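You operate a simulated robot arm through the tools that you are given. There is no shell and no other tool. Be economical: measure what you need, move in short steps, check, and stop when the job is done.

You run a simulated robot arm. Do the job below in one go: nothing can be reset, and whatever is moved stays where it is left.

JOB
Push the middle drawer under the ledge shut. Open the air gate door, set the white air gate knob to 1 and shut the door again. Take the green tall jar from the measuring bench and leave it on top of the carton there. Take the stone from the measuring bench and leave it on the lower shelf of the measuring bench. Take the tin from the measuring bench and leave it on top of the black belt roll. Take the dish and put it on the shelf under the middle right bin. Put one of the caps from the bottom shelf of the spares rack on the middle shelf of the screen rack. Turn the yellow knob on the measuring box to 3 L. Fetch the jug from the shelf under the far right bin and set it on the measuring bench. Set the long grey spout to 3. Press the red cleaner button on the panel three times. Fetch the red brush from the ledge under the brush rod and set it on the bench beside the shaker. The order is free. Set down upright: tall jar, jug. The long grey spout goes anticlockwise seen from above, to its stop.

The check looks at the end state, three seconds after you hand in, the way a careful person would. Anything else that was tipped, shoved, dropped, spilled or broken makes it a failure. Lids that push on must go on centred and level and be pressed home; caps that screw on are set level and turned clockwise until they are tight.

ROBOT AND FRAMES
A 6-joint arm with a two-finger gripper on a trunk, on a base that drives. Base frame: it is fixed to the floor where the robot stands at the start and does not move with it; the origin is under the middle of the robot, x ahead of it, y to its left, z up. Readings come in mm, degrees, newtons and seconds.
Its first joint turns from -115.0 to 115.0 degrees. Places, roughly: air gate door [400, -1000, 400]; belt roll (13x13x9 cm) [-2000, -6200, 800]; bench beside the shaker [-2800, 400, 800]; brush [-1250, 2250, 500]; cap (9x9x6 cm) [-2300, -3600, 100]; carton [-2250, -6500, 750]; dish (8x8x4 cm) [-2100, -3800, 100]; jug [-1750, -5500, 250]; long grey spout [-800, -2800, 900]; lower shelf of the measuring bench [-2100, -6500, 200]; measuring bench [-2100, -6500, 800]; middle drawer under the ledge [400, 0, 700]; middle shelf of the screen rack [-1600, -300, 600]; red cleaner button on the panel [-3200, 4800, 1200]; shelf under the middle right bin (20x34 cm) [-1320, -5200, 200]; stone (3x3x2 cm) [-2200, -6300, 800]; tall jar [-2250, -6500, 1000]; tin [-1750, -6000, 750]; white air gate knob [500, -1000, 400]; yellow knob on the measuring box [-3200, -7800, 1000]. Payload 2.1 kg.
The TCP is the grasp point between the finger pads, 20 mm short of the fingertips. In the tool frame z runs along the fingers and y along their closing line. The gripper opens to 100 mm. The gripper's body begins 63 mm behind the TCP.
Orientation is that of the tool frame in the base frame, as [roll, pitch, yaw] about the fixed x, y, z axes, in that order (R = Rz(yaw) Ry(pitch) Rx(roll)). With the fingers straight down and closing along the base's y, the tool's x points along the base's -x, its y along +y and its z along -z.

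CONTROLS
- The arm moves only by the tool apply_moves. Its argument "plan" is a list of rows, each a list of 7 numbers: the closure in counts, from 0 (fully open) to 255 (shut), then the shift along the tool's x, y, z in units of 20 mm (1.0 is 20 mm), then the turn, a rotation vector about the tool's x, y, z in units of 5 degrees (1.0 is 5 degrees). In form: [[gripper, dx, dy, dz, rx, ry, rz], ...]. A call has 1 to 12 rows; each row shifts and turns the commanded pose from where the row before left it, along the tool's axes as they then stand. A call with a number of a shift or a turn outside -1 to 1 is refused whole. Each row takes 0.2 s and may step no farther than 50 mm and 8.6 degrees from the row before; otherwise, or with a gripper value out of range, the whole call is refused. Where a pose cannot be reached the arm comes as near as it can. A force on the tool above 40 N (or 10 N above the force at the start of the call, whichever is more), or a blocked arm, ends the call early, and 0.2 s more pass. The fingers move at their own pace (about 153 mm/s each) and stop on an object; they squeeze with about 38 N. The grip force told is the motor's: it shows also when the fingers shut on nothing. Time passes only in rows, and 0.2 s behind the last, so rows that do not move let the fingers close. It gives the time, the measured TCP pose, the force on the tool (base axes), the opening and the grip force at its end, in the units of the frame above (readings bear some noise), with the torque about the TCP (base axes, N m) and any sound that the robot's microphone picked up.
- Cameras (640 x 400 px; columns grow to the right, rows downward): "scene" is now at [-6.3, 96.1, 1508.8]; the picture's right is [-0.70, -0.72, 0.00], its down [-0.60, 0.58, -0.55] and it looks along [0.39, -0.38, -0.84] (base axes); focal length 282 px, centre (320, 200). "wrist" rides on the gripper at [70, -19, -99] in the tool frame; the picture's right is [0.26, 0.97, 0.00], its down [-0.75, 0.20, -0.63] and it looks along [-0.61, 0.16, 0.78] (tool axes); focal length 230 px, centre (320, 200). There is no depth. A picture from a camera that has moved, and an enlarged one, comes with that camera's place and axes in the base frame and with its lens. The place of the scene camera against the robot may be out by one fixed shift of up to 12 mm in any direction.
- snapshot(camera): a new picture of that camera. The clock stands still meanwhile.
- move_column(by): slides the trunk up (or, below 0, down) by that many mm; the arm and the scene camera ride with it, the base frame stays. It gives what a move gives, with no picture.
- steer(legs): drives the robot by 1 to 6 legs, each [ahead, turn to the left] in mm and degrees, along the robot's own axes; the way and the turn of a leg run together, so that a leg with both is an arc; at most 1500 mm and 180 degrees a leg. The arm and the cameras ride along, it lands a little off, and it stops where it bumps. It gives what a move gives.
- turn_head(pan, tilt): turns the head with the scene camera to pan (to the left, within 155 degrees either way) and tilt (down, from -29 to 69), counted from straight ahead of the robot. It gives what a move gives.
- enlarge(camera, box): a new picture of the part [left, top, right, bottom] of that camera's present view, enlarged. The clock stands still meanwhile.
- sign_off(): hands the job in; it is judged then, once.

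Go step by step. Nothing tells you exact positions but the pictures and the camera data: compare them with the known pose of the tool, close in by small moves and look again before you grip or let go. The budget is 535 turns and 306 pictures, counting those below and the enlarged ones. Unless the task says otherwise, let go and move clear before handing in.

The tools are called as name(argument=value, ...) on one line, values as JSON. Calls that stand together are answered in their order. apply_moves: Moves the arm, as the interface text tells. Its arguments: {"type":"object","properties":{"plan":{"type":"array","items":{"type":"array","items":{"type":"number"}}}},"required":["plan"]} The other tools are called the same way: move_column (by) slides the trunk up or down; steer (legs) drives the base; turn_head (pan, tilt) turns the head that bears the scene camera; snapshot (camera) takes a picture; enlarge (camera, box) takes an enlarged picture of a part of a camera's view; sign_off () hands the job in.

At the start:

```text
clock: 0.0
eef_pos: [168.1, -251.8, 930.2]
tool_rot: [180.0, 0.0, -180.0]
ft_force: [0.7, -0.1, 0.3]
wrist_torque: [-0.02, -0.01, 0.02]
grip_width: 100.2
gripper_force: 0.1
trunk travel left (down, up): [-725.0, 265.0]
robot x, y, heading: [2.8, -0.6, 0.1]
head pan, tilt: [-44.2, 56.8]
```

scene: 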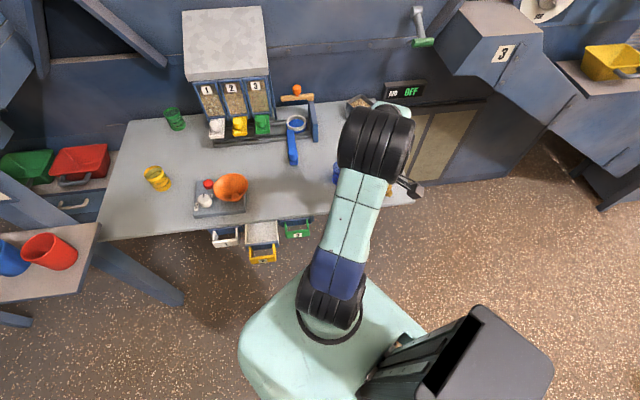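
wrist: 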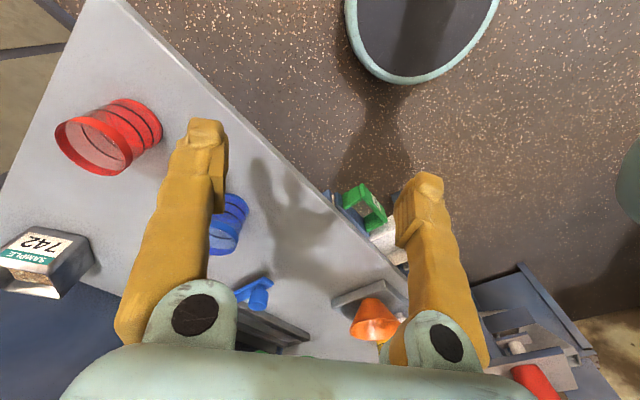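

I see a slanted bench ahead with three small drawers, the yellow middle one sticking out. I'll look closer at it first.

enlarge(camera="scene", box=[180, 190, 340, 290])

turn_head(pan=-20, tilt=40)

snapshot(camera="scene")

```text
4.00 times, centred on (260, 240) of scene
camera zoom: at [-6.3, 96.1, 1508.8], right [-0.7, -0.72, 0.0], down [-0.6, 0.58, -0.55], along [0.39, -0.38, -0.84], focal length 1129 px, centre (560, 40)
```

zoom: 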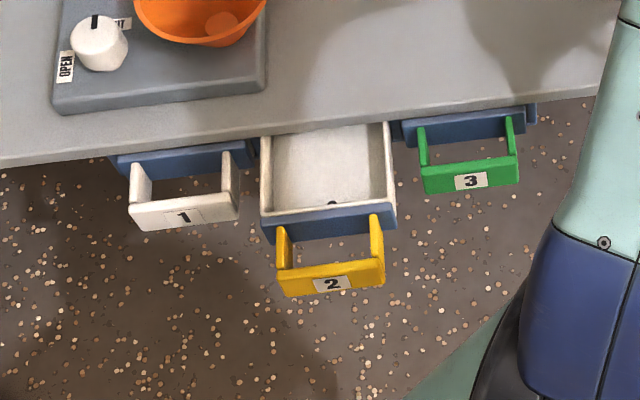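

```text
clock: 0.9
eef_pos: [167.7, -251.2, 931.2]
tool_rot: [179.9, 0.0, -179.9]
ft_force: [-1.0, -1.1, 0.0]
wrist_torque: [0.01, -0.01, 0.0]
grip_width: 100.0
gripper_force: 0.1
trunk travel left (down, up): [-725.0, 265.0]
robot x, y, heading: [1.4, 3.9, 0.0]
head pan, tilt: [-20.0, 40.0]
```

```text
302 pictures are left
camera scene: at [23.2, 115.7, 1531.8], right [-0.34, -0.94, 0.0], down [-0.6, 0.22, -0.77], along [0.72, -0.26, -0.64], focal length 282 px, centre (320, 200)
```

scene: 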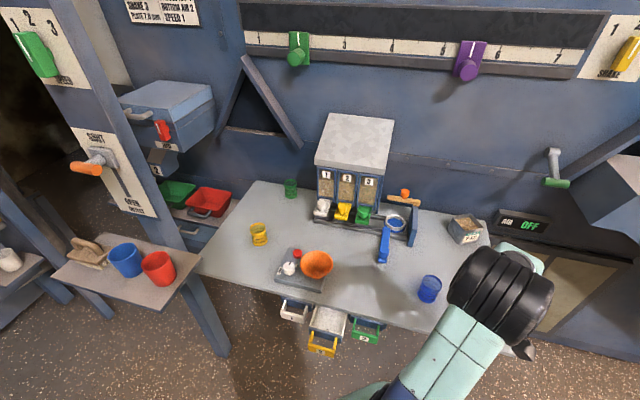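

The yellow drawer 2 stands out roughly 70 mm beyond its neighbours; the bench front runs about 35° off the base axes. I'll turn the robot square to it.

steer(legs=[[0, -35]])

turn_head(pan=0, tilt=45)

snapshot(camera="scene")

```text
clock: 3.0
eef_pos: [-12.1, -301.7, 930.2]
tool_rot: [-180.0, 0.0, 144.2]
ft_force: [0.8, -0.5, 0.6]
wrist_torque: [0.0, -0.01, 0.0]
grip_width: 100.0
gripper_force: 0.0
trunk travel left (down, up): [-725.0, 265.0]
robot x, y, heading: [3.8, -2.8, -35.8]
head pan, tilt: [-20.0, 40.0]
```

```text
clock: 3.8
eef_pos: [-11.4, -301.9, 931.9]
tool_rot: [-180.0, 0.0, 144.2]
ft_force: [-0.1, -0.4, -0.5]
wrist_torque: [-0.01, -0.03, 0.02]
grip_width: 100.2
gripper_force: 0.1
trunk travel left (down, up): [-725.0, 265.0]
robot x, y, heading: [0.6, -0.4, -36.1]
head pan, tilt: [0.0, 45.0]
```

```text
301 pictures are left
camera scene: at [102.3, 106.0, 1524.6], right [-0.59, -0.81, 0.0], down [-0.57, 0.41, -0.71], along [0.57, -0.41, -0.71], focal length 282 px, centre (320, 200)
```

scene: 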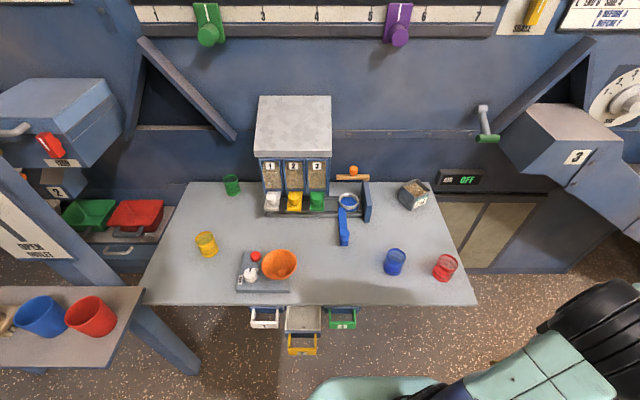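

The bench is now square to the robot. I bring the tool to the front of the robot, then tilt it horizontal.

apply_moves(plan=[[255, -0.3, 1, 0, 0, 0, 0], [255, -0.3, 1, 0, 0, 0, 0], [255, -0.3, 1, 0, 0, 0, 0], [255, -0.3, 1, 0, 0, 0, 0], [255, -0.3, 1, 0, 0, 0, 0], [255, -0.3, 1, 0, 0, 0, 0], [255, -0.3, 1, 0, 0, 0, 0], [255, -0.3, 1, 0, 0, 0, 0], [255, -0.3, 1, 0, 0, 0, 0], [255, -0.3, 1, 0, 0, 0, 0], [255, -0.3, 1, 0, 0, 0, 0], [255, -0.3, 1, 0, 0, 0, 0]])

apply_moves(plan=[[255, 0, 0, 0, 0, -1, 0], [255, 0, 0, 0, 0, -1, 0], [255, 0, 0, 0, 0, -1, 0], [255, 0, 0, 0, 0, -1, 0], [255, 0, 0, 0, 0, -1, 0], [255, 0, 0, 0, 0, -1, 0], [255, 0, 0, 0, 0, -1, 0], [255, 0, 0, 0, 0, -1, 0], [255, 0, 0, 0, 0, -1, 0]])

apply_moves(plan=[[255, 0, 0, 0, 0, -1, 0], [255, 0, 0, 0, 0, -1, 0], [255, 0, 0, 0, 0, -1, 0], [255, 0, 0, 0, 0, -1, 0], [255, 0, 0, 0, 0, -1, 0], [255, 0, 0, 0, 0, -1, 0], [255, 0, 0, 0, 0, -1, 0], [255, 0, 0, 0, 0, -1, 0], [255, 0, 0, 0, 0, -1, 0]])

snapshot(camera="scene")

snapshot(camera="wrist")

```text
clock: 6.4
eef_pos: [185.7, -147.0, 932.0]
tool_rot: [-180.0, 0.0, 144.2]
ft_force: [0.5, -0.2, -0.1]
wrist_torque: [0.03, 0.02, -0.01]
grip_width: 0.3
gripper_force: 29.1
trunk travel left (down, up): [-725.0, 265.0]
robot x, y, heading: [1.3, 1.7, -35.9]
head pan, tilt: [0.0, 45.0]
```

```text
clock: 8.4
eef_pos: [275.4, -219.8, 979.6]
tool_rot: [178.3, 35.6, 144.1]
ft_force: [0.9, -0.5, -0.4]
wrist_torque: [0.0, -0.01, -0.01]
grip_width: 0.0
gripper_force: 30.1
out of reach, approached as far as the arm can: row 1, 2, 3, 4, 5, 6, 7, 8, 9
trunk travel left (down, up): [-725.0, 265.0]
robot x, y, heading: [2.3, -2.0, -35.9]
head pan, tilt: [0.0, 45.0]
```

```text
clock: 10.4
eef_pos: [347.1, -288.0, 1061.1]
tool_rot: [162.3, 78.9, 128.3]
ft_force: [-0.6, -0.1, -0.4]
wrist_torque: [0.02, 0.01, 0.02]
grip_width: 0.0
gripper_force: 29.5
out of reach, approached as far as the arm can: row 1, 2, 3, 4, 5, 6, 7, 8, 9
trunk travel left (down, up): [-725.0, 265.0]
robot x, y, heading: [-0.0, -2.1, -35.7]
head pan, tilt: [0.0, 45.0]
```

```text
300 pictures are left
camera scene: at [102.4, 106.2, 1524.5], right [-0.58, -0.81, 0.0], down [-0.57, 0.41, -0.71], along [0.57, -0.41, -0.71], focal length 282 px, centre (320, 200)
```

scene: 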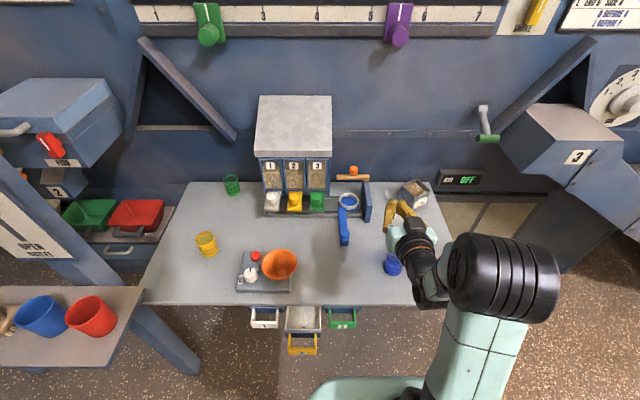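

```text
299 pictures are left
camera wrist: at [247.8, -240.3, 1008.7], right [0.51, 0.84, -0.2], down [-0.31, 0.4, 0.86], along [0.8, -0.38, 0.47], focal length 230 px, centre (320, 200)
```

wrist: 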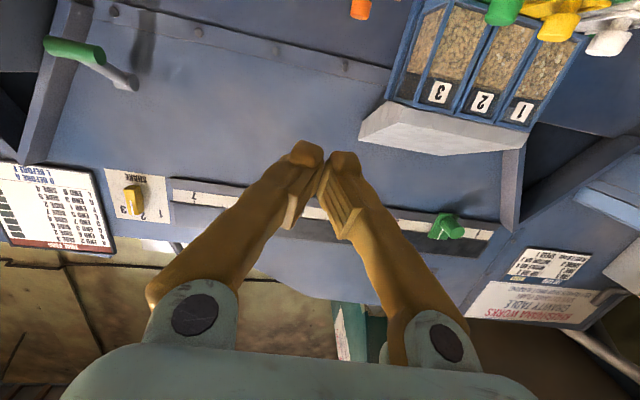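

Horizontal pose works at about 450 mm radius. Before backing off I look behind the robot.

turn_head(pan=150, tilt=30)

snapshot(camera="scene")

turn_head(pan=-150, tilt=25)

snapshot(camera="scene")

```text
clock: 12.8
eef_pos: [347.2, -288.1, 1061.1]
tool_rot: [162.5, 78.9, 128.6]
ft_force: [0.0, 1.3, -0.9]
wrist_torque: [0.0, -0.02, -0.03]
grip_width: 0.0
gripper_force: 29.4
trunk travel left (down, up): [-725.0, 265.0]
robot x, y, heading: [1.8, -1.2, -35.7]
head pan, tilt: [150.0, 30.0]
```

```text
298 pictures are left
camera scene: at [-0.4, 236.4, 1547.1], right [0.91, 0.41, 0.0], down [0.2, -0.46, -0.87], along [-0.35, 0.79, -0.5], focal length 282 px, centre (320, 200)
```

scene: 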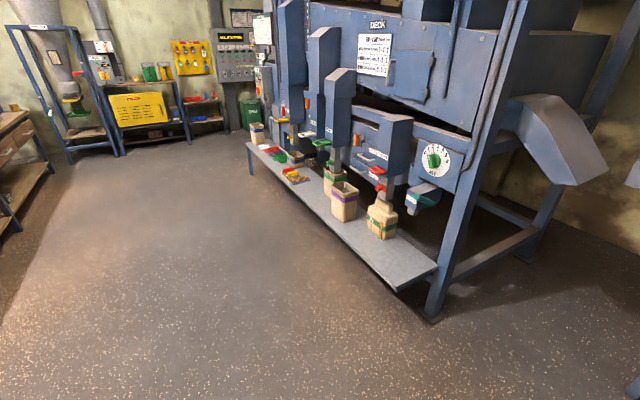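

```text
clock: 16.9
eef_pos: [346.6, -287.5, 1061.1]
tool_rot: [162.5, 78.8, 128.4]
ft_force: [0.2, 0.4, 0.0]
wrist_torque: [-0.01, -0.01, 0.02]
grip_width: 0.0
gripper_force: 29.2
trunk travel left (down, up): [-725.0, 265.0]
robot x, y, heading: [0.8, -0.2, -36.1]
head pan, tilt: [-150.0, 25.0]
```

```text
297 pictures are left
camera scene: at [-55.1, 163.1, 1555.1], right [0.1, 0.99, 0.0], down [0.42, -0.04, -0.91], along [-0.9, 0.09, -0.42], focal length 282 px, centre (320, 200)
```

scene: 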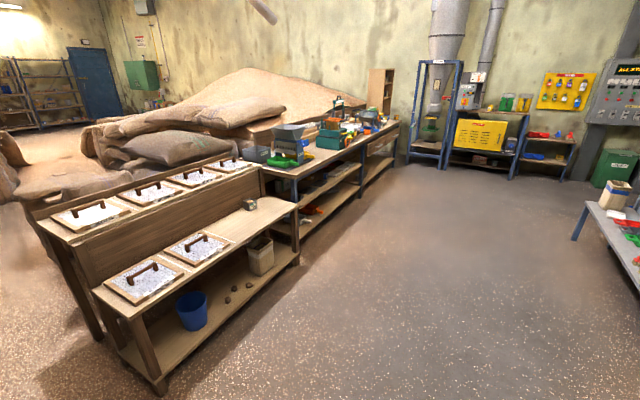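

The floor behind is clear. I back off with a left shift of 200 mm so the drawer lies straight ahead, then lower the trunk.

steer(legs=[[0, -30], [-400, 0], [0, 30]])

move_column(by=-340)

turn_head(pan=0, tilt=30)

snapshot(camera="scene")

snapshot(camera="wrist")

```text
clock: 22.3
eef_pos: [191.9, 82.8, 1060.4]
tool_rot: [162.4, 78.9, 130.3]
ft_force: [0.1, -1.1, -0.6]
wrist_torque: [-0.01, 0.01, -0.01]
grip_width: 0.1
gripper_force: 29.5
trunk travel left (down, up): [-725.0, 265.0]
robot x, y, heading: [-165.1, 356.6, -33.9]
head pan, tilt: [-150.0, 25.0]
```

```text
clock: 25.6
eef_pos: [190.7, 84.5, 720.4]
tool_rot: [162.4, 78.9, 130.3]
ft_force: [1.1, -0.5, 0.2]
wrist_torque: [-0.04, 0.0, -0.03]
grip_width: 0.0
gripper_force: 29.7
trunk travel left (down, up): [-385.0, 605.0]
robot x, y, heading: [-165.7, 362.0, -33.7]
head pan, tilt: [-150.0, 25.0]
```

```text
clock: 28.0
eef_pos: [191.5, 83.3, 720.1]
tool_rot: [162.4, 78.9, 130.3]
ft_force: [-0.2, -0.6, -0.6]
wrist_torque: [0.01, -0.02, 0.0]
grip_width: 0.0
gripper_force: 29.5
trunk travel left (down, up): [-385.0, 605.0]
robot x, y, heading: [-162.5, 362.3, -33.6]
head pan, tilt: [0.0, 30.0]
```

```text
296 pictures are left
camera scene: at [-57.8, 464.5, 1207.1], right [-0.56, -0.83, 0.0], down [-0.41, 0.28, -0.87], along [0.72, -0.48, -0.5], focal length 282 px, centre (320, 200)
```

scene: 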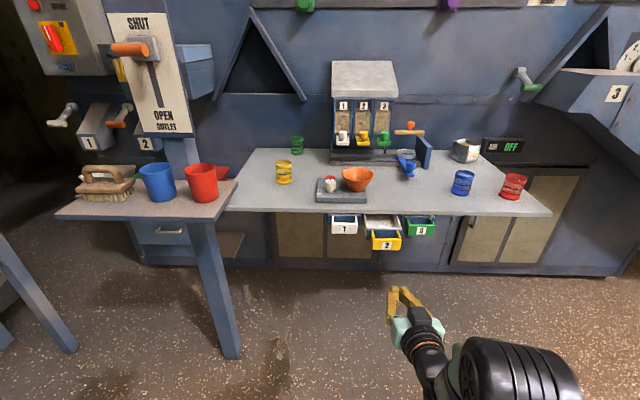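

```text
295 pictures are left
camera wrist: at [91.0, 128.2, 668.5], right [0.48, 0.85, -0.2], down [-0.33, 0.39, 0.86], along [0.81, -0.35, 0.46], focal length 230 px, centre (320, 200)
```

wrist: 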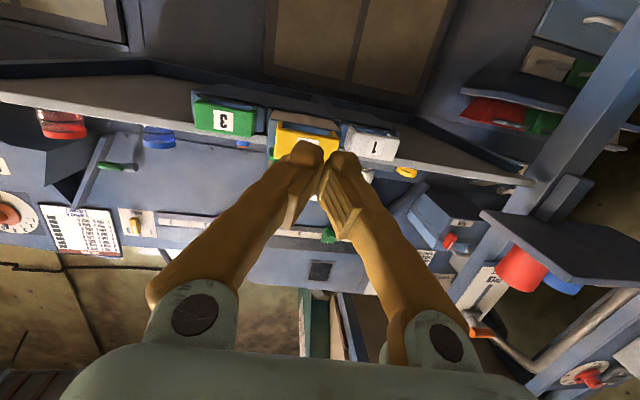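

Triangulating gives the yellow handle at about [331, -6, 746], straight along the tool. I raise 28 mm, then advance horizontally.

move_column(by=28)

apply_moves(plan=[[255, -0.185, -0.016, 0.983, 0, 0, 0], [255, -0.185, -0.016, 0.983, 0, 0, 0], [255, -0.185, -0.016, 0.983, 0, 0, 0], [255, -0.185, -0.016, 0.983, 0, 0, 0], [255, -0.185, -0.016, 0.983, 0, 0, 0]])

snapshot(camera="scene")

snapshot(camera="wrist")

```text
clock: 28.7
eef_pos: [191.4, 82.7, 748.7]
tool_rot: [162.5, 78.9, 130.4]
ft_force: [-0.1, 0.1, -0.5]
wrist_torque: [-0.02, -0.01, -0.03]
grip_width: 0.0
gripper_force: 29.2
trunk travel left (down, up): [-413.0, 577.0]
robot x, y, heading: [-161.8, 361.8, -33.6]
head pan, tilt: [0.0, 30.0]
```

```text
clock: 29.9
eef_pos: [272.3, 22.3, 750.3]
tool_rot: [162.2, 78.9, 130.4]
ft_force: [0.5, 0.0, 0.2]
wrist_torque: [0.04, 0.01, -0.03]
grip_width: 0.0
gripper_force: 29.2
out of reach, approached as far as the arm can: row 2
trunk travel left (down, up): [-413.0, 577.0]
robot x, y, heading: [-161.3, 362.3, -34.2]
head pan, tilt: [0.0, 30.0]
```

```text
294 pictures are left
camera scene: at [-57.5, 464.3, 1235.1], right [-0.56, -0.83, 0.0], down [-0.42, 0.28, -0.87], along [0.72, -0.48, -0.5], focal length 282 px, centre (320, 200)
```

scene: 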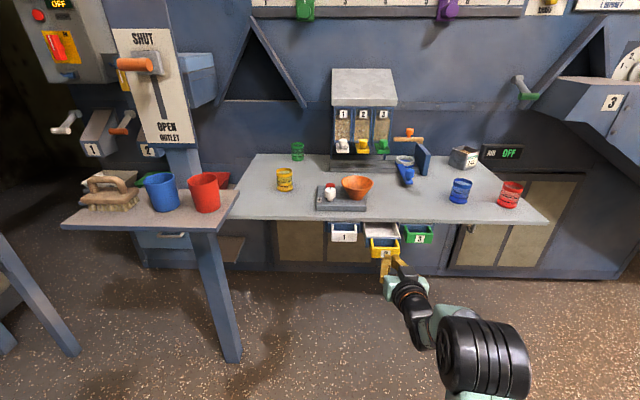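

```text
293 pictures are left
camera wrist: at [171.8, 66.6, 698.7], right [0.48, 0.86, -0.2], down [-0.33, 0.38, 0.86], along [0.81, -0.35, 0.46], focal length 230 px, centre (320, 200)
```

wrist: 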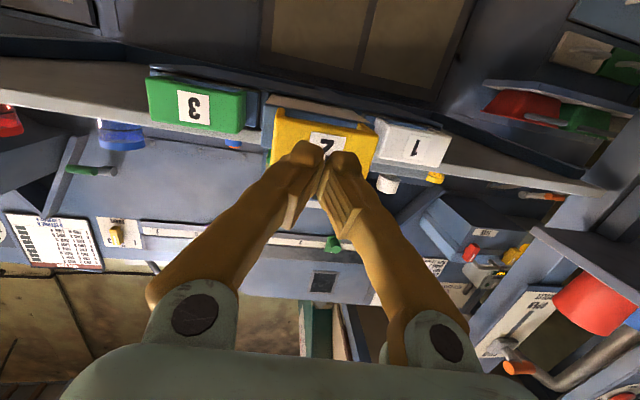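

apply_moves(plan=[[255, -0.185, -0.016, 0.983, 0, 0, 0], [255, -0.185, -0.016, 0.983, 0, 0, 0], [255, -0.185, -0.04, 0.983, 0, 0, 0], [255, -0.185, -0.04, 0.983, 0, 0, 0]])

snapshot(camera="wrist")

```text
clock: 30.9
eef_pos: [339.3, -24.1, 749.7]
tool_rot: [162.5, 78.9, 130.5]
ft_force: [0.3, 0.0, -0.9]
wrist_torque: [-0.02, -0.02, -0.01]
grip_width: 0.0
gripper_force: 29.9
out of reach, approached as far as the arm can: row 1
trunk travel left (down, up): [-413.0, 577.0]
robot x, y, heading: [-166.8, 360.9, -33.9]
head pan, tilt: [0.0, 30.0]
```

```text
292 pictures are left
camera wrist: at [238.3, 21.4, 698.1], right [0.48, 0.85, -0.2], down [-0.33, 0.39, 0.86], along [0.81, -0.35, 0.46], focal length 230 px, centre (320, 200)
```

wrist: 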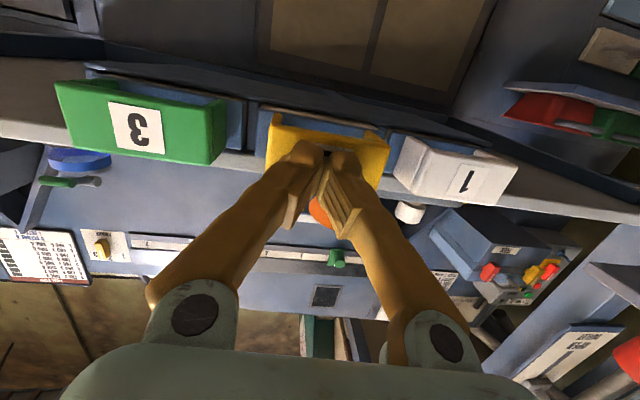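

apply_moves(plan=[[255, -0.09, -0.02, 0.49, 0, 0, 0], [255, -0.09, -0.02, 0.49, 0, 0, 0], [255, -0.09, -0.02, 0.49, 0, 0, 0]])

snapshot(camera="scene")

```text
clock: 31.6
eef_pos: [350.0, -30.8, 749.7]
tool_rot: [162.9, 78.7, 130.7]
ft_force: [-25.5, 19.2, 4.0]
wrist_torque: [-0.1, -0.23, -0.18]
grip_width: 0.1
gripper_force: 29.5
trunk travel left (down, up): [-413.0, 577.0]
robot x, y, heading: [-165.6, 358.8, -33.9]
head pan, tilt: [0.0, 30.0]
stopped in row 3: the force on the tool passed its limit at 51 N (the readings are from after the stop); the commanded pose is now the measured one
```

```text
291 pictures are left
camera scene: at [-65.6, 470.6, 1235.4], right [-0.56, -0.83, 0.0], down [-0.41, 0.28, -0.87], along [0.72, -0.49, -0.49], focal length 282 px, centre (320, 200)
```

scene: 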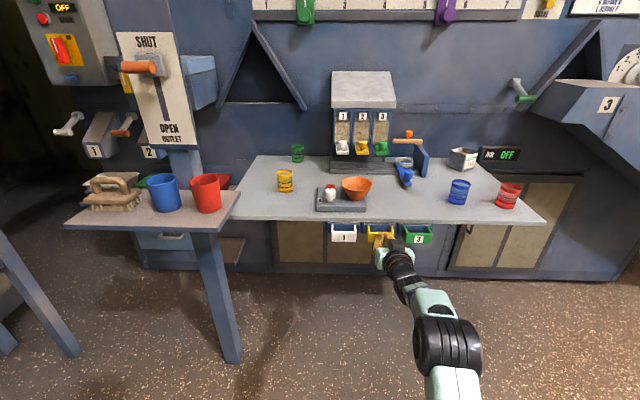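

The drawer is home. I back off and look toward the air gate door.

apply_moves(plan=[[255, 0.15, 0, -0.97, 0, 0, 0], [255, 0.15, 0, -0.97, 0, 0, 0], [255, 0.15, 0, -0.97, 0, 0, 0], [255, 0.15, 0, -0.97, 0, 0, 0], [255, 0.15, 0, -0.97, 0, 0, 0]])

turn_head(pan=-25, tilt=25)

snapshot(camera="scene")

enlarge(camera="scene", box=[160, 150, 320, 250])

```text
clock: 32.8
eef_pos: [269.6, 19.3, 749.5]
tool_rot: [163.5, 78.1, 131.2]
ft_force: [0.2, 1.6, -0.6]
wrist_torque: [0.01, -0.02, 0.0]
grip_width: 0.0
gripper_force: 29.5
trunk travel left (down, up): [-413.0, 577.0]
robot x, y, heading: [-169.4, 361.0, -33.9]
head pan, tilt: [0.0, 30.0]
```

```text
clock: 33.7
eef_pos: [269.7, 19.9, 749.4]
tool_rot: [163.3, 78.2, 131.1]
ft_force: [-0.5, 0.3, -0.7]
wrist_torque: [-0.01, -0.02, -0.01]
grip_width: 0.0
gripper_force: 29.9
trunk travel left (down, up): [-413.0, 577.0]
robot x, y, heading: [-161.8, 358.4, -33.9]
head pan, tilt: [-25.0, 25.0]
```

```text
290 pictures are left
camera scene: at [-85.6, 436.4, 1243.1], right [-0.86, -0.52, 0.0], down [-0.22, 0.36, -0.91], along [0.47, -0.78, -0.42], focal length 282 px, centre (320, 200)
```

scene: 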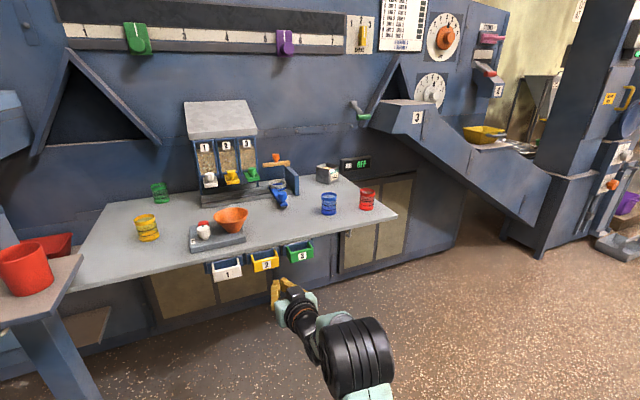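

```text
4.00 times, centred on (240, 200) of scene
camera zoom: at [-85.6, 436.4, 1243.1], right [-0.86, -0.52, 0.0], down [-0.22, 0.36, -0.91], along [0.47, -0.78, -0.42], focal length 1129 px, centre (640, 200)
```

zoom: 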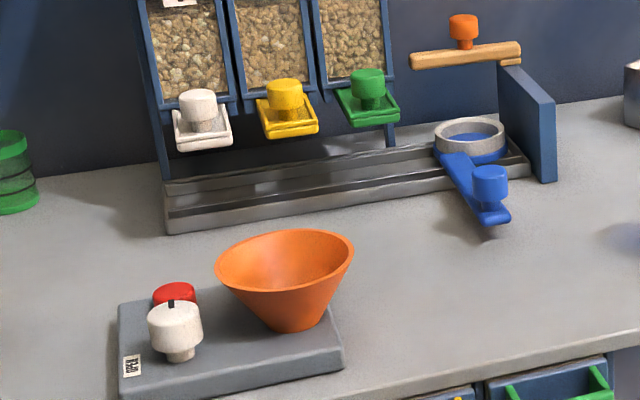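

enlarge(camera="scene", box=[310, 150, 470, 290])

```text
2.86 times, centred on (390, 220) of scene
camera zoom: at [-85.6, 436.4, 1243.1], right [-0.86, -0.52, 0.0], down [-0.22, 0.36, -0.91], along [0.47, -0.78, -0.42], focal length 807 px, centre (120, 143)
```

zoom: 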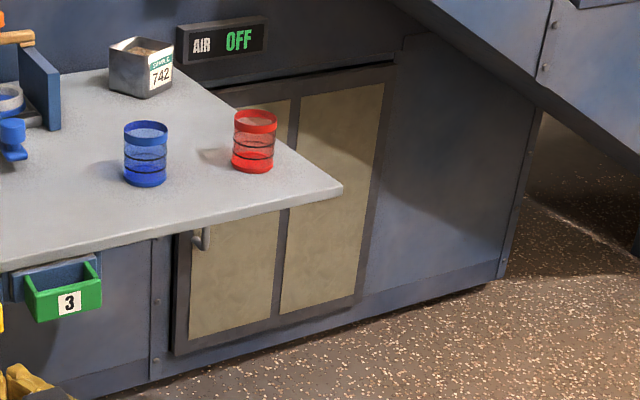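

The air gate door is hinged right with a hook handle at left around [502, -874, 371]. I drive to face it from a distance.

steer(legs=[[0, -92], [720, 0], [0, 90]])

turn_head(pan=0, tilt=25)

snapshot(camera="scene")

```text
clock: 45.5
eef_pos: [-175.7, -554.2, 749.3]
tool_rot: [163.4, 78.2, 130.2]
ft_force: [0.5, 0.2, -0.5]
wrist_torque: [0.01, -0.01, 0.01]
grip_width: 0.2
gripper_force: 29.5
trunk travel left (down, up): [-413.0, 577.0]
robot x, y, heading: [-607.2, -205.1, -35.1]
head pan, tilt: [-25.0, 25.0]
```

```text
clock: 46.4
eef_pos: [-176.2, -554.0, 749.2]
tool_rot: [163.4, 78.1, 129.9]
ft_force: [0.0, 0.4, -1.0]
wrist_torque: [-0.02, 0.05, 0.0]
grip_width: 0.0
gripper_force: 29.3
trunk travel left (down, up): [-413.0, 577.0]
robot x, y, heading: [-602.6, -208.7, -34.8]
head pan, tilt: [0.0, 25.0]
```

```text
287 pictures are left
camera scene: at [-493.7, -104.5, 1243.1], right [-0.58, -0.82, 0.0], down [-0.35, 0.24, -0.91], along [0.74, -0.52, -0.42], focal length 282 px, centre (320, 200)
```

scene: 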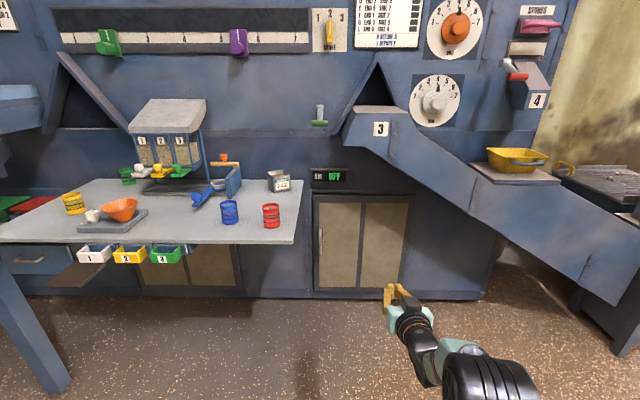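

enlarge(camera="scene", box=[290, 160, 450, 300])

```text
2.86 times, centred on (370, 230) of scene
camera zoom: at [-493.7, -104.5, 1243.1], right [-0.58, -0.82, 0.0], down [-0.35, 0.24, -0.91], along [0.74, -0.52, -0.42], focal length 807 px, centre (177, 114)
```

zoom: 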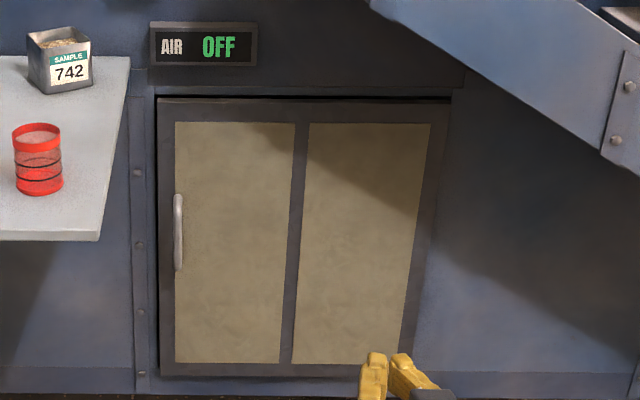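

Handle bar sits near [454, -769, 480]. I lower the trunk to its height and drive closer, slightly to the right of it, turned left 20°.

move_column(by=-268)

steer(legs=[[0, -5], [520, 0], [0, 25]])

turn_head(pan=0, tilt=30)

snapshot(camera="scene")

snapshot(camera="wrist")

```text
clock: 49.1
eef_pos: [-176.8, -555.0, 482.0]
tool_rot: [163.5, 78.2, 129.9]
ft_force: [-0.2, -0.4, -0.1]
wrist_torque: [-0.03, 0.01, 0.0]
grip_width: 0.1
gripper_force: 29.9
trunk travel left (down, up): [-145.0, 845.0]
robot x, y, heading: [-607.4, -204.3, -35.2]
head pan, tilt: [0.0, 25.0]
```

```text
clock: 54.0
eef_pos: [313.4, -735.6, 482.1]
tool_rot: [163.4, 78.3, 149.3]
ft_force: [-0.2, -0.7, 0.9]
wrist_torque: [-0.04, 0.01, 0.0]
grip_width: 0.0
gripper_force: 29.4
trunk travel left (down, up): [-145.0, 845.0]
robot x, y, heading: [-207.4, -546.4, -15.8]
head pan, tilt: [0.0, 25.0]
```

```text
clock: 54.6
eef_pos: [313.1, -735.3, 480.9]
tool_rot: [163.4, 78.2, 149.3]
ft_force: [-0.2, 0.0, 0.0]
wrist_torque: [0.0, 0.03, 0.01]
grip_width: 0.0
gripper_force: 29.4
trunk travel left (down, up): [-145.0, 845.0]
robot x, y, heading: [-205.3, -543.7, -16.1]
head pan, tilt: [0.0, 30.0]
```

```text
285 pictures are left
camera scene: at [-135.5, -414.5, 967.2], right [-0.27, -0.96, 0.0], down [-0.48, 0.14, -0.87], along [0.83, -0.24, -0.5], focal length 282 px, centre (320, 200)
```

scene: 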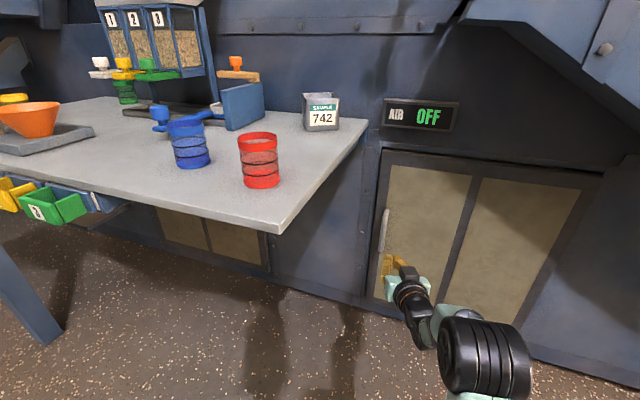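

```text
284 pictures are left
camera wrist: at [202.4, -723.5, 431.2], right [0.2, 0.96, -0.2], down [-0.42, 0.26, 0.87], along [0.89, -0.09, 0.45], focal length 230 px, centre (320, 200)
```

wrist: 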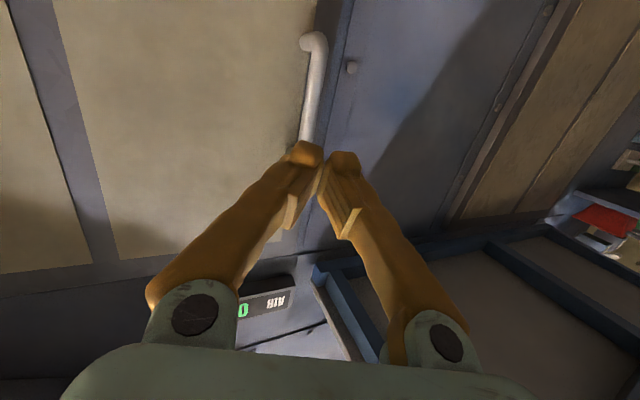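

Handle bar is near [478, -790, 455]. I open the gripper, lower 26 mm, and roll closer.

apply_moves(plan=[[100, 0, 0, 0, 0, 0, 0], [100, 0, 0, 0, 0, 0, 0]])

move_column(by=-26)

steer(legs=[[0, -4], [95, 0]])

snapshot(camera="wrist")

snapshot(camera="scene")

```text
clock: 55.2
eef_pos: [313.6, -735.0, 480.7]
tool_rot: [163.4, 78.2, 149.3]
ft_force: [0.7, -0.2, 1.9]
wrist_torque: [0.0, 0.03, -0.02]
grip_width: 60.8
gripper_force: 0.0
trunk travel left (down, up): [-145.0, 845.0]
robot x, y, heading: [-204.8, -544.8, -15.8]
head pan, tilt: [0.0, 30.0]
```

```text
clock: 55.9
eef_pos: [313.5, -734.6, 454.9]
tool_rot: [163.4, 78.2, 149.3]
ft_force: [-0.5, -0.4, 0.4]
wrist_torque: [0.01, -0.02, 0.02]
grip_width: 60.9
gripper_force: 0.0
trunk travel left (down, up): [-119.0, 871.0]
robot x, y, heading: [-206.4, -545.6, -15.9]
head pan, tilt: [0.0, 30.0]
```

```text
clock: 57.5
eef_pos: [385.9, -803.7, 454.4]
tool_rot: [163.4, 78.1, 145.3]
ft_force: [0.3, 0.2, 0.0]
wrist_torque: [-0.01, -0.02, 0.01]
grip_width: 60.9
gripper_force: 0.0
trunk travel left (down, up): [-119.0, 871.0]
robot x, y, heading: [-117.3, -580.1, -20.0]
head pan, tilt: [0.0, 30.0]
```

```text
283 pictures are left
camera wrist: at [276.9, -783.4, 405.2], right [0.26, 0.94, -0.2], down [-0.4, 0.29, 0.87], along [0.88, -0.15, 0.45], focal length 230 px, centre (320, 200)
```

wrist: 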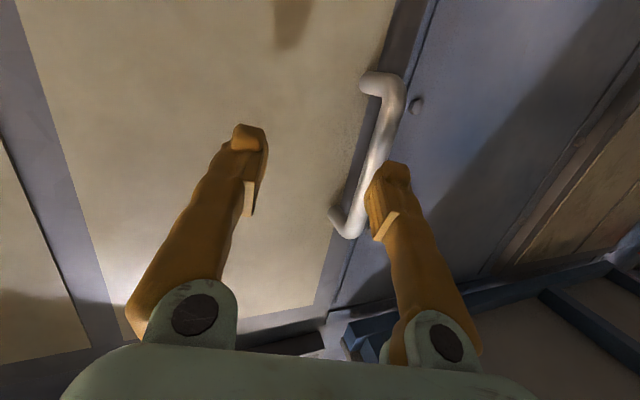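

```text
282 pictures are left
camera scene: at [-39.0, -451.4, 941.1], right [-0.34, -0.94, 0.0], down [-0.47, 0.17, -0.87], along [0.81, -0.29, -0.5], focal length 282 px, centre (320, 200)
```

scene: 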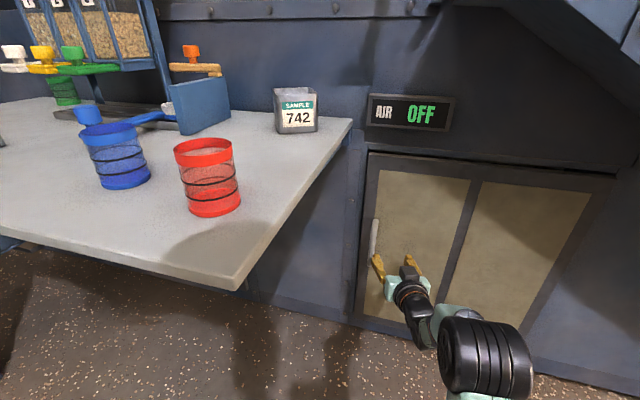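

Bar at about [464, -781, 396–502]. I shift the open fingers left, then forward partway.

apply_moves(plan=[[80, -0.1, 0.77, 0, 0, 0, 0], [80, -0.1, 0.77, 0, 0, 0, 0], [80, -0.1, 0.77, 0, 0, 0, 0], [80, 0, 0, 0.9, 0, 0, 0], [80, 0, 0, 0.9, 0, 0, 0]])

snapshot(camera="wrist")

```text
clock: 58.7
eef_pos: [413.4, -803.4, 465.0]
tool_rot: [164.2, 78.0, 146.6]
ft_force: [-8.7, 5.1, 2.6]
wrist_torque: [0.03, -0.18, 0.41]
grip_width: 70.6
gripper_force: 1.5
out of reach, approached as far as the arm can: row 1, 2, 3
trunk travel left (down, up): [-119.0, 871.0]
robot x, y, heading: [-119.2, -578.8, -19.9]
head pan, tilt: [0.0, 30.0]
stopped in row 5: the force on the tool passed its limit at 52 N (the readings are from after the stop); the commanded pose is now the measured one
```

```text
281 pictures are left
camera wrist: at [304.3, -785.2, 415.6], right [0.25, 0.95, -0.2], down [-0.4, 0.29, 0.87], along [0.88, -0.14, 0.45], focal length 230 px, centre (320, 200)
```

wrist: 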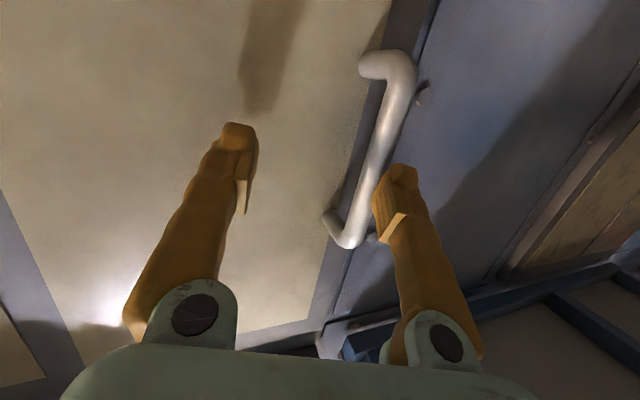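

The left finger met the bar because the arm could not shift sideways when this folded. I back the base off, turn it left a little, then reach further with the arm.

steer(legs=[[-90, 0], [0, 5]])

apply_moves(plan=[[80, 0, 0, 0.9, 0, 0, 0], [80, 0, 0, 0.9, 0, 0, 0], [80, 0, 0, 0.9, 0, 0, 0]])

snapshot(camera="wrist")

```text
clock: 60.3
eef_pos: [344.8, -726.3, 463.3]
tool_rot: [164.1, 77.9, 151.4]
ft_force: [-0.5, 0.0, 0.0]
wrist_torque: [-0.04, 0.02, -0.05]
grip_width: 68.5
gripper_force: 0.0
trunk travel left (down, up): [-119.0, 871.0]
robot x, y, heading: [-206.3, -547.9, -15.0]
head pan, tilt: [0.0, 30.0]
```

```text
clock: 61.1
eef_pos: [396.3, -738.9, 453.1]
tool_rot: [164.1, 77.9, 151.4]
ft_force: [0.6, -0.3, 0.1]
wrist_torque: [0.05, -0.02, -0.02]
grip_width: 68.4
gripper_force: 0.0
trunk travel left (down, up): [-119.0, 871.0]
robot x, y, heading: [-201.3, -542.8, -14.8]
head pan, tilt: [0.0, 30.0]
```

```text
280 pictures are left
camera wrist: at [285.1, -729.3, 402.7], right [0.17, 0.97, -0.2], down [-0.42, 0.25, 0.87], along [0.89, -0.07, 0.45], focal length 230 px, centre (320, 200)
```

wrist: 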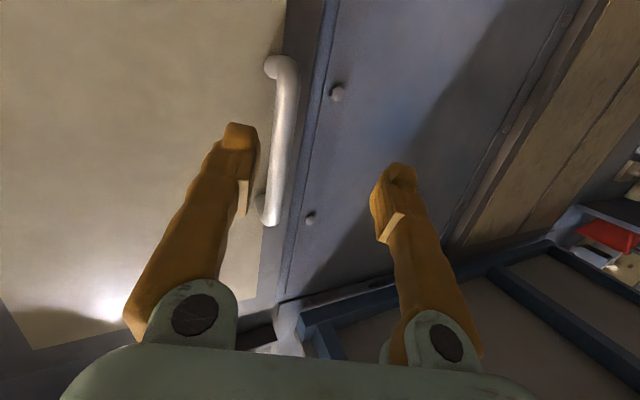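

apply_moves(plan=[[80, -0.1, -0.7, 0, 0, 0, 0], [80, -0.1, -0.7, 0, 0, 0, 0], [80, -0.1, 0, 0.9, 0, 0, 0], [80, -0.1, 0, 0.9, 0, 0, 0], [80, -0.1, 0, 0.8, 0, 0, 0]])

snapshot(camera="wrist")

```text
clock: 62.3
eef_pos: [441.2, -777.3, 448.7]
tool_rot: [164.3, 77.9, 151.5]
ft_force: [0.0, -0.7, 0.0]
wrist_torque: [-0.03, 0.02, 0.01]
grip_width: 68.6
gripper_force: 0.1
trunk travel left (down, up): [-119.0, 871.0]
robot x, y, heading: [-207.0, -546.5, -15.0]
head pan, tilt: [0.0, 30.0]
```

```text
279 pictures are left
camera wrist: at [331.1, -767.8, 399.3], right [0.17, 0.97, -0.2], down [-0.42, 0.25, 0.87], along [0.89, -0.07, 0.45], focal length 230 px, centre (320, 200)
```

wrist: 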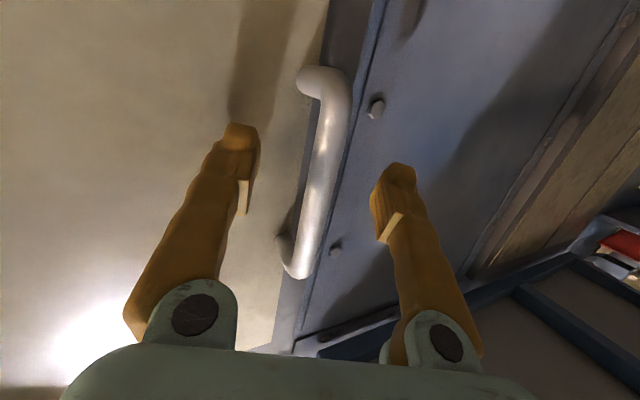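

apply_moves(plan=[[80, -0.1, 0, 0.7, 0, 0, 0], [200, 0, 0, 0, 0, 0, 0], [255, 0, 0, 0, 0, 0, 0], [255, 0, 0, 0, 0, 0, 0]])

snapshot(camera="wrist")

```text
clock: 63.3
eef_pos: [442.6, -776.3, 448.9]
tool_rot: [164.4, 77.9, 151.8]
ft_force: [-0.3, 1.0, 0.0]
wrist_torque: [-0.63, 0.13, -0.01]
grip_width: 14.9
gripper_force: 41.2
out of reach, approached as far as the arm can: row 1
trunk travel left (down, up): [-119.0, 871.0]
robot x, y, heading: [-206.4, -548.2, -15.0]
head pan, tilt: [0.0, 30.0]
```

```text
278 pictures are left
camera wrist: at [331.2, -767.7, 399.7], right [0.17, 0.97, -0.2], down [-0.42, 0.25, 0.87], along [0.89, -0.07, 0.45], focal length 230 px, centre (320, 200)
```

wrist: 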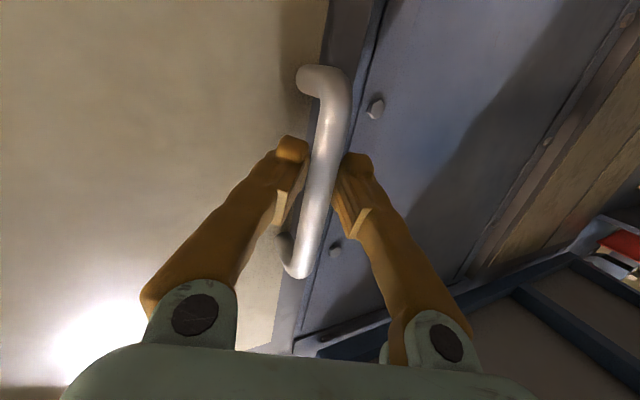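

Gripped the 15 mm bar. Now I pull along the door's arc.

apply_moves(plan=[[255, 0.15, 0.22, -0.65, 0, 0, 0], [255, 0.19, 0.28, -0.88, 0, 0, 0], [255, 0.19, 0.25, -0.89, 0, 0, 0], [255, 0.19, 0.21, -0.9, 0, 0, 0]])

snapshot(camera="wrist")

```text
clock: 64.3
eef_pos: [378.9, -747.3, 450.2]
tool_rot: [163.0, 77.5, 149.8]
ft_force: [-13.0, -33.6, -7.2]
wrist_torque: [-0.53, 0.89, -0.33]
grip_width: 14.6
gripper_force: 41.2
trunk travel left (down, up): [-119.0, 871.0]
robot x, y, heading: [-206.5, -544.6, -15.4]
head pan, tilt: [0.0, 30.0]
```

```text
277 pictures are left
camera wrist: at [267.3, -736.2, 400.3], right [0.18, 0.97, -0.19], down [-0.41, 0.25, 0.88], along [0.89, -0.08, 0.44], focal length 230 px, centre (320, 200)
```

wrist: 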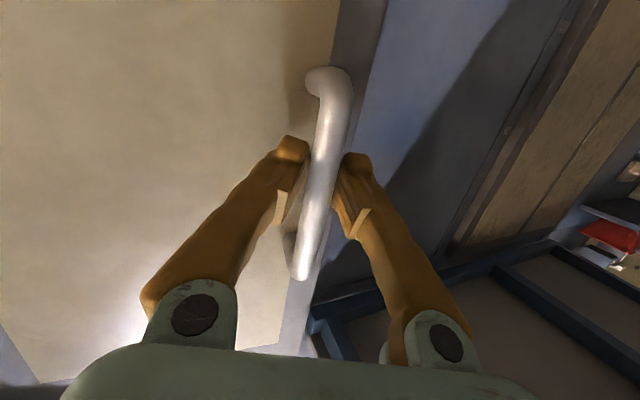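

apply_moves(plan=[[255, 0.19, -0.25, -0.9, 0, 0, 0], [255, 0.19, -0.1, -0.95, 0, 0, 0], [255, 0.19, -0.1, -0.95, 0, 0, 0]])

```text
clock: 65.1
eef_pos: [324.5, -730.5, 450.1]
tool_rot: [166.4, 77.8, 154.8]
ft_force: [10.2, 41.8, -9.8]
wrist_torque: [0.44, -0.09, 0.39]
grip_width: 14.2
gripper_force: 40.6
trunk travel left (down, up): [-119.0, 871.0]
robot x, y, heading: [-205.8, -546.8, -14.4]
head pan, tilt: [0.0, 30.0]
```

apply_moves(plan=[[255, 0.18, 0.15, -0.93, 0, 0, 0], [255, 0.18, -0.05, -0.93, 0, 0, 0], [255, 0.18, -0.1, -0.93, 0, 0, 0]])

snapshot(camera="wrist")

snapshot(camera="scene")

```text
clock: 65.9
eef_pos: [268.2, -722.1, 451.3]
tool_rot: [166.2, 77.9, 153.8]
ft_force: [3.8, 37.2, -6.6]
wrist_torque: [-0.21, 0.24, 0.07]
grip_width: 8.4
gripper_force: 35.9
trunk travel left (down, up): [-119.0, 871.0]
robot x, y, heading: [-207.1, -547.4, -14.7]
head pan, tilt: [0.0, 30.0]
```

```text
276 pictures are left
camera wrist: at [156.8, -714.3, 402.2], right [0.16, 0.97, -0.2], down [-0.42, 0.25, 0.87], along [0.89, -0.06, 0.45], focal length 230 px, centre (320, 200)
```

wrist: 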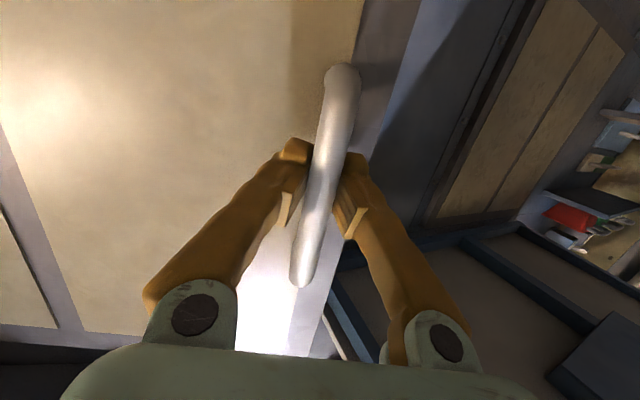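

```text
275 pictures are left
camera scene: at [-134.9, -401.7, 940.0], right [-0.25, -0.97, 0.01], down [-0.49, 0.12, -0.87], along [0.84, -0.22, -0.5], focal length 282 px, centre (320, 200)
```

scene: 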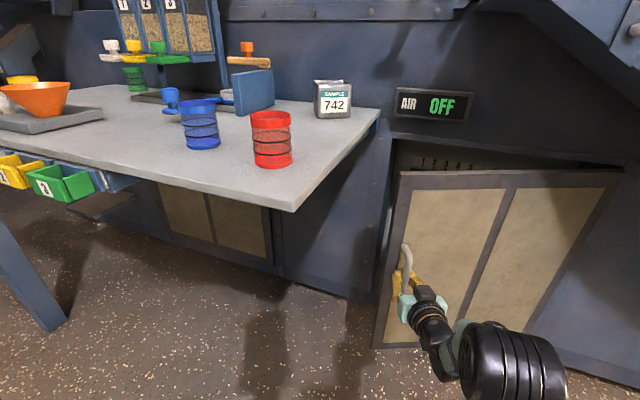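

The door is about 25° open but the grip is slipping. I let go, back off, and turn left to get the fingers behind the door's free edge.

apply_moves(plan=[[0, 0, 0, 0, 0, 0, 0], [0, 0, 0, 0, 0, 0, 0], [0, 0, 0, 0, 0, 0, 0]])

steer(legs=[[-80, 0], [0, 10]])

apply_moves(plan=[[255, 0, 0, 0, 0, 0, 0], [255, 0, 0, 0, 0, 0, 0], [255, 0, 0, 0, 0, 0, 0]])

snapshot(camera="scene")

snapshot(camera="wrist")

```text
clock: 66.7
eef_pos: [267.1, -725.6, 451.4]
tool_rot: [164.1, 77.9, 151.4]
ft_force: [-1.0, 0.0, -0.5]
wrist_torque: [0.05, -0.03, -0.01]
grip_width: 100.2
gripper_force: 0.0
trunk travel left (down, up): [-119.0, 871.0]
robot x, y, heading: [-205.5, -544.2, -14.9]
head pan, tilt: [0.0, 30.0]
```

```text
clock: 68.4
eef_pos: [214.0, -619.5, 451.4]
tool_rot: [164.1, 77.9, 161.5]
ft_force: [-0.5, 1.1, -0.1]
wrist_torque: [-0.03, 0.01, -0.02]
grip_width: 99.6
gripper_force: 0.1
trunk travel left (down, up): [-119.0, 871.0]
robot x, y, heading: [-288.8, -526.2, -4.8]
head pan, tilt: [0.0, 30.0]
```

```text
clock: 69.2
eef_pos: [212.4, -619.1, 450.9]
tool_rot: [164.1, 78.0, 161.6]
ft_force: [-0.3, -0.5, 0.0]
wrist_torque: [0.01, 0.01, 0.01]
grip_width: 0.3
gripper_force: 29.3
trunk travel left (down, up): [-119.0, 871.0]
robot x, y, heading: [-284.6, -522.6, -4.8]
head pan, tilt: [0.0, 30.0]
```

```text
274 pictures are left
camera scene: at [-239.2, -383.0, 941.1], right [-0.08, -1.0, 0.0], down [-0.5, 0.04, -0.87], along [0.86, -0.07, -0.5], focal length 282 px, centre (320, 200)
```

scene: 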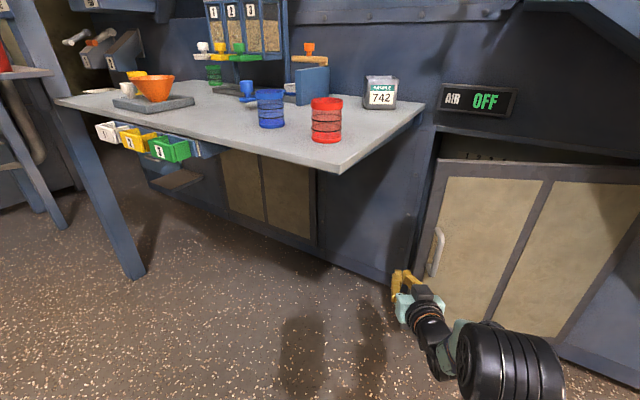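

```text
273 pictures are left
camera wrist: at [102.5, -629.8, 401.3], right [0.0, 0.98, -0.2], down [-0.46, 0.17, 0.87], along [0.89, 0.09, 0.45], focal length 230 px, centre (320, 200)
```

wrist: 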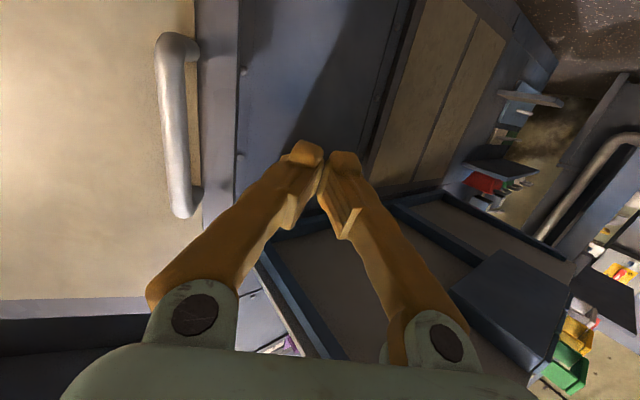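

I'll regrip the handle with the robot standing squarely behind it, so the pull is straight back along the arm.

steer(legs=[[-100, 0], [0, -85], [200, 0], [0, 88]])

apply_moves(plan=[[80, 0, 0, 0, 0, 0, 0], [80, 0, 0, 0, 0, 0, 0]])

snapshot(camera="wrist")

```text
clock: 78.9
eef_pos: [121.9, -781.6, 450.5]
tool_rot: [164.1, 77.8, 164.9]
ft_force: [-0.5, -0.1, 0.5]
wrist_torque: [0.0, 0.01, 0.01]
grip_width: 0.1
gripper_force: 29.5
trunk travel left (down, up): [-119.0, 871.0]
robot x, y, heading: [-381.1, -719.2, -1.5]
head pan, tilt: [0.0, 30.0]
```

```text
clock: 79.5
eef_pos: [121.2, -782.6, 452.2]
tool_rot: [164.0, 78.0, 164.9]
ft_force: [0.4, 0.4, 1.0]
wrist_torque: [-0.02, 0.02, 0.0]
grip_width: 68.6
gripper_force: 0.1
trunk travel left (down, up): [-119.0, 871.0]
robot x, y, heading: [-381.9, -719.0, -1.4]
head pan, tilt: [0.0, 30.0]
```

```text
272 pictures are left
camera wrist: at [11.8, -798.9, 401.3], right [-0.06, 0.98, -0.2], down [-0.47, 0.15, 0.87], along [0.88, 0.14, 0.45], focal length 230 px, centre (320, 200)
```

wrist: 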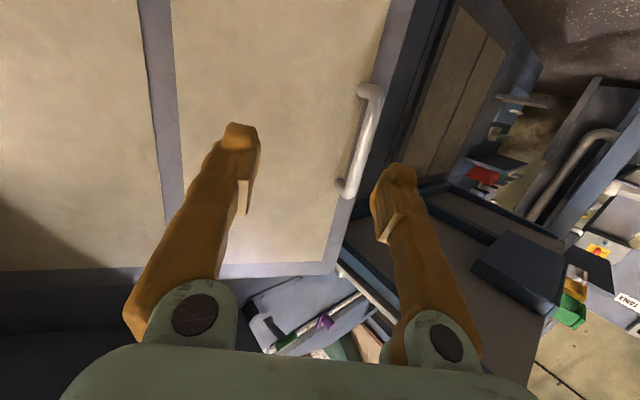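

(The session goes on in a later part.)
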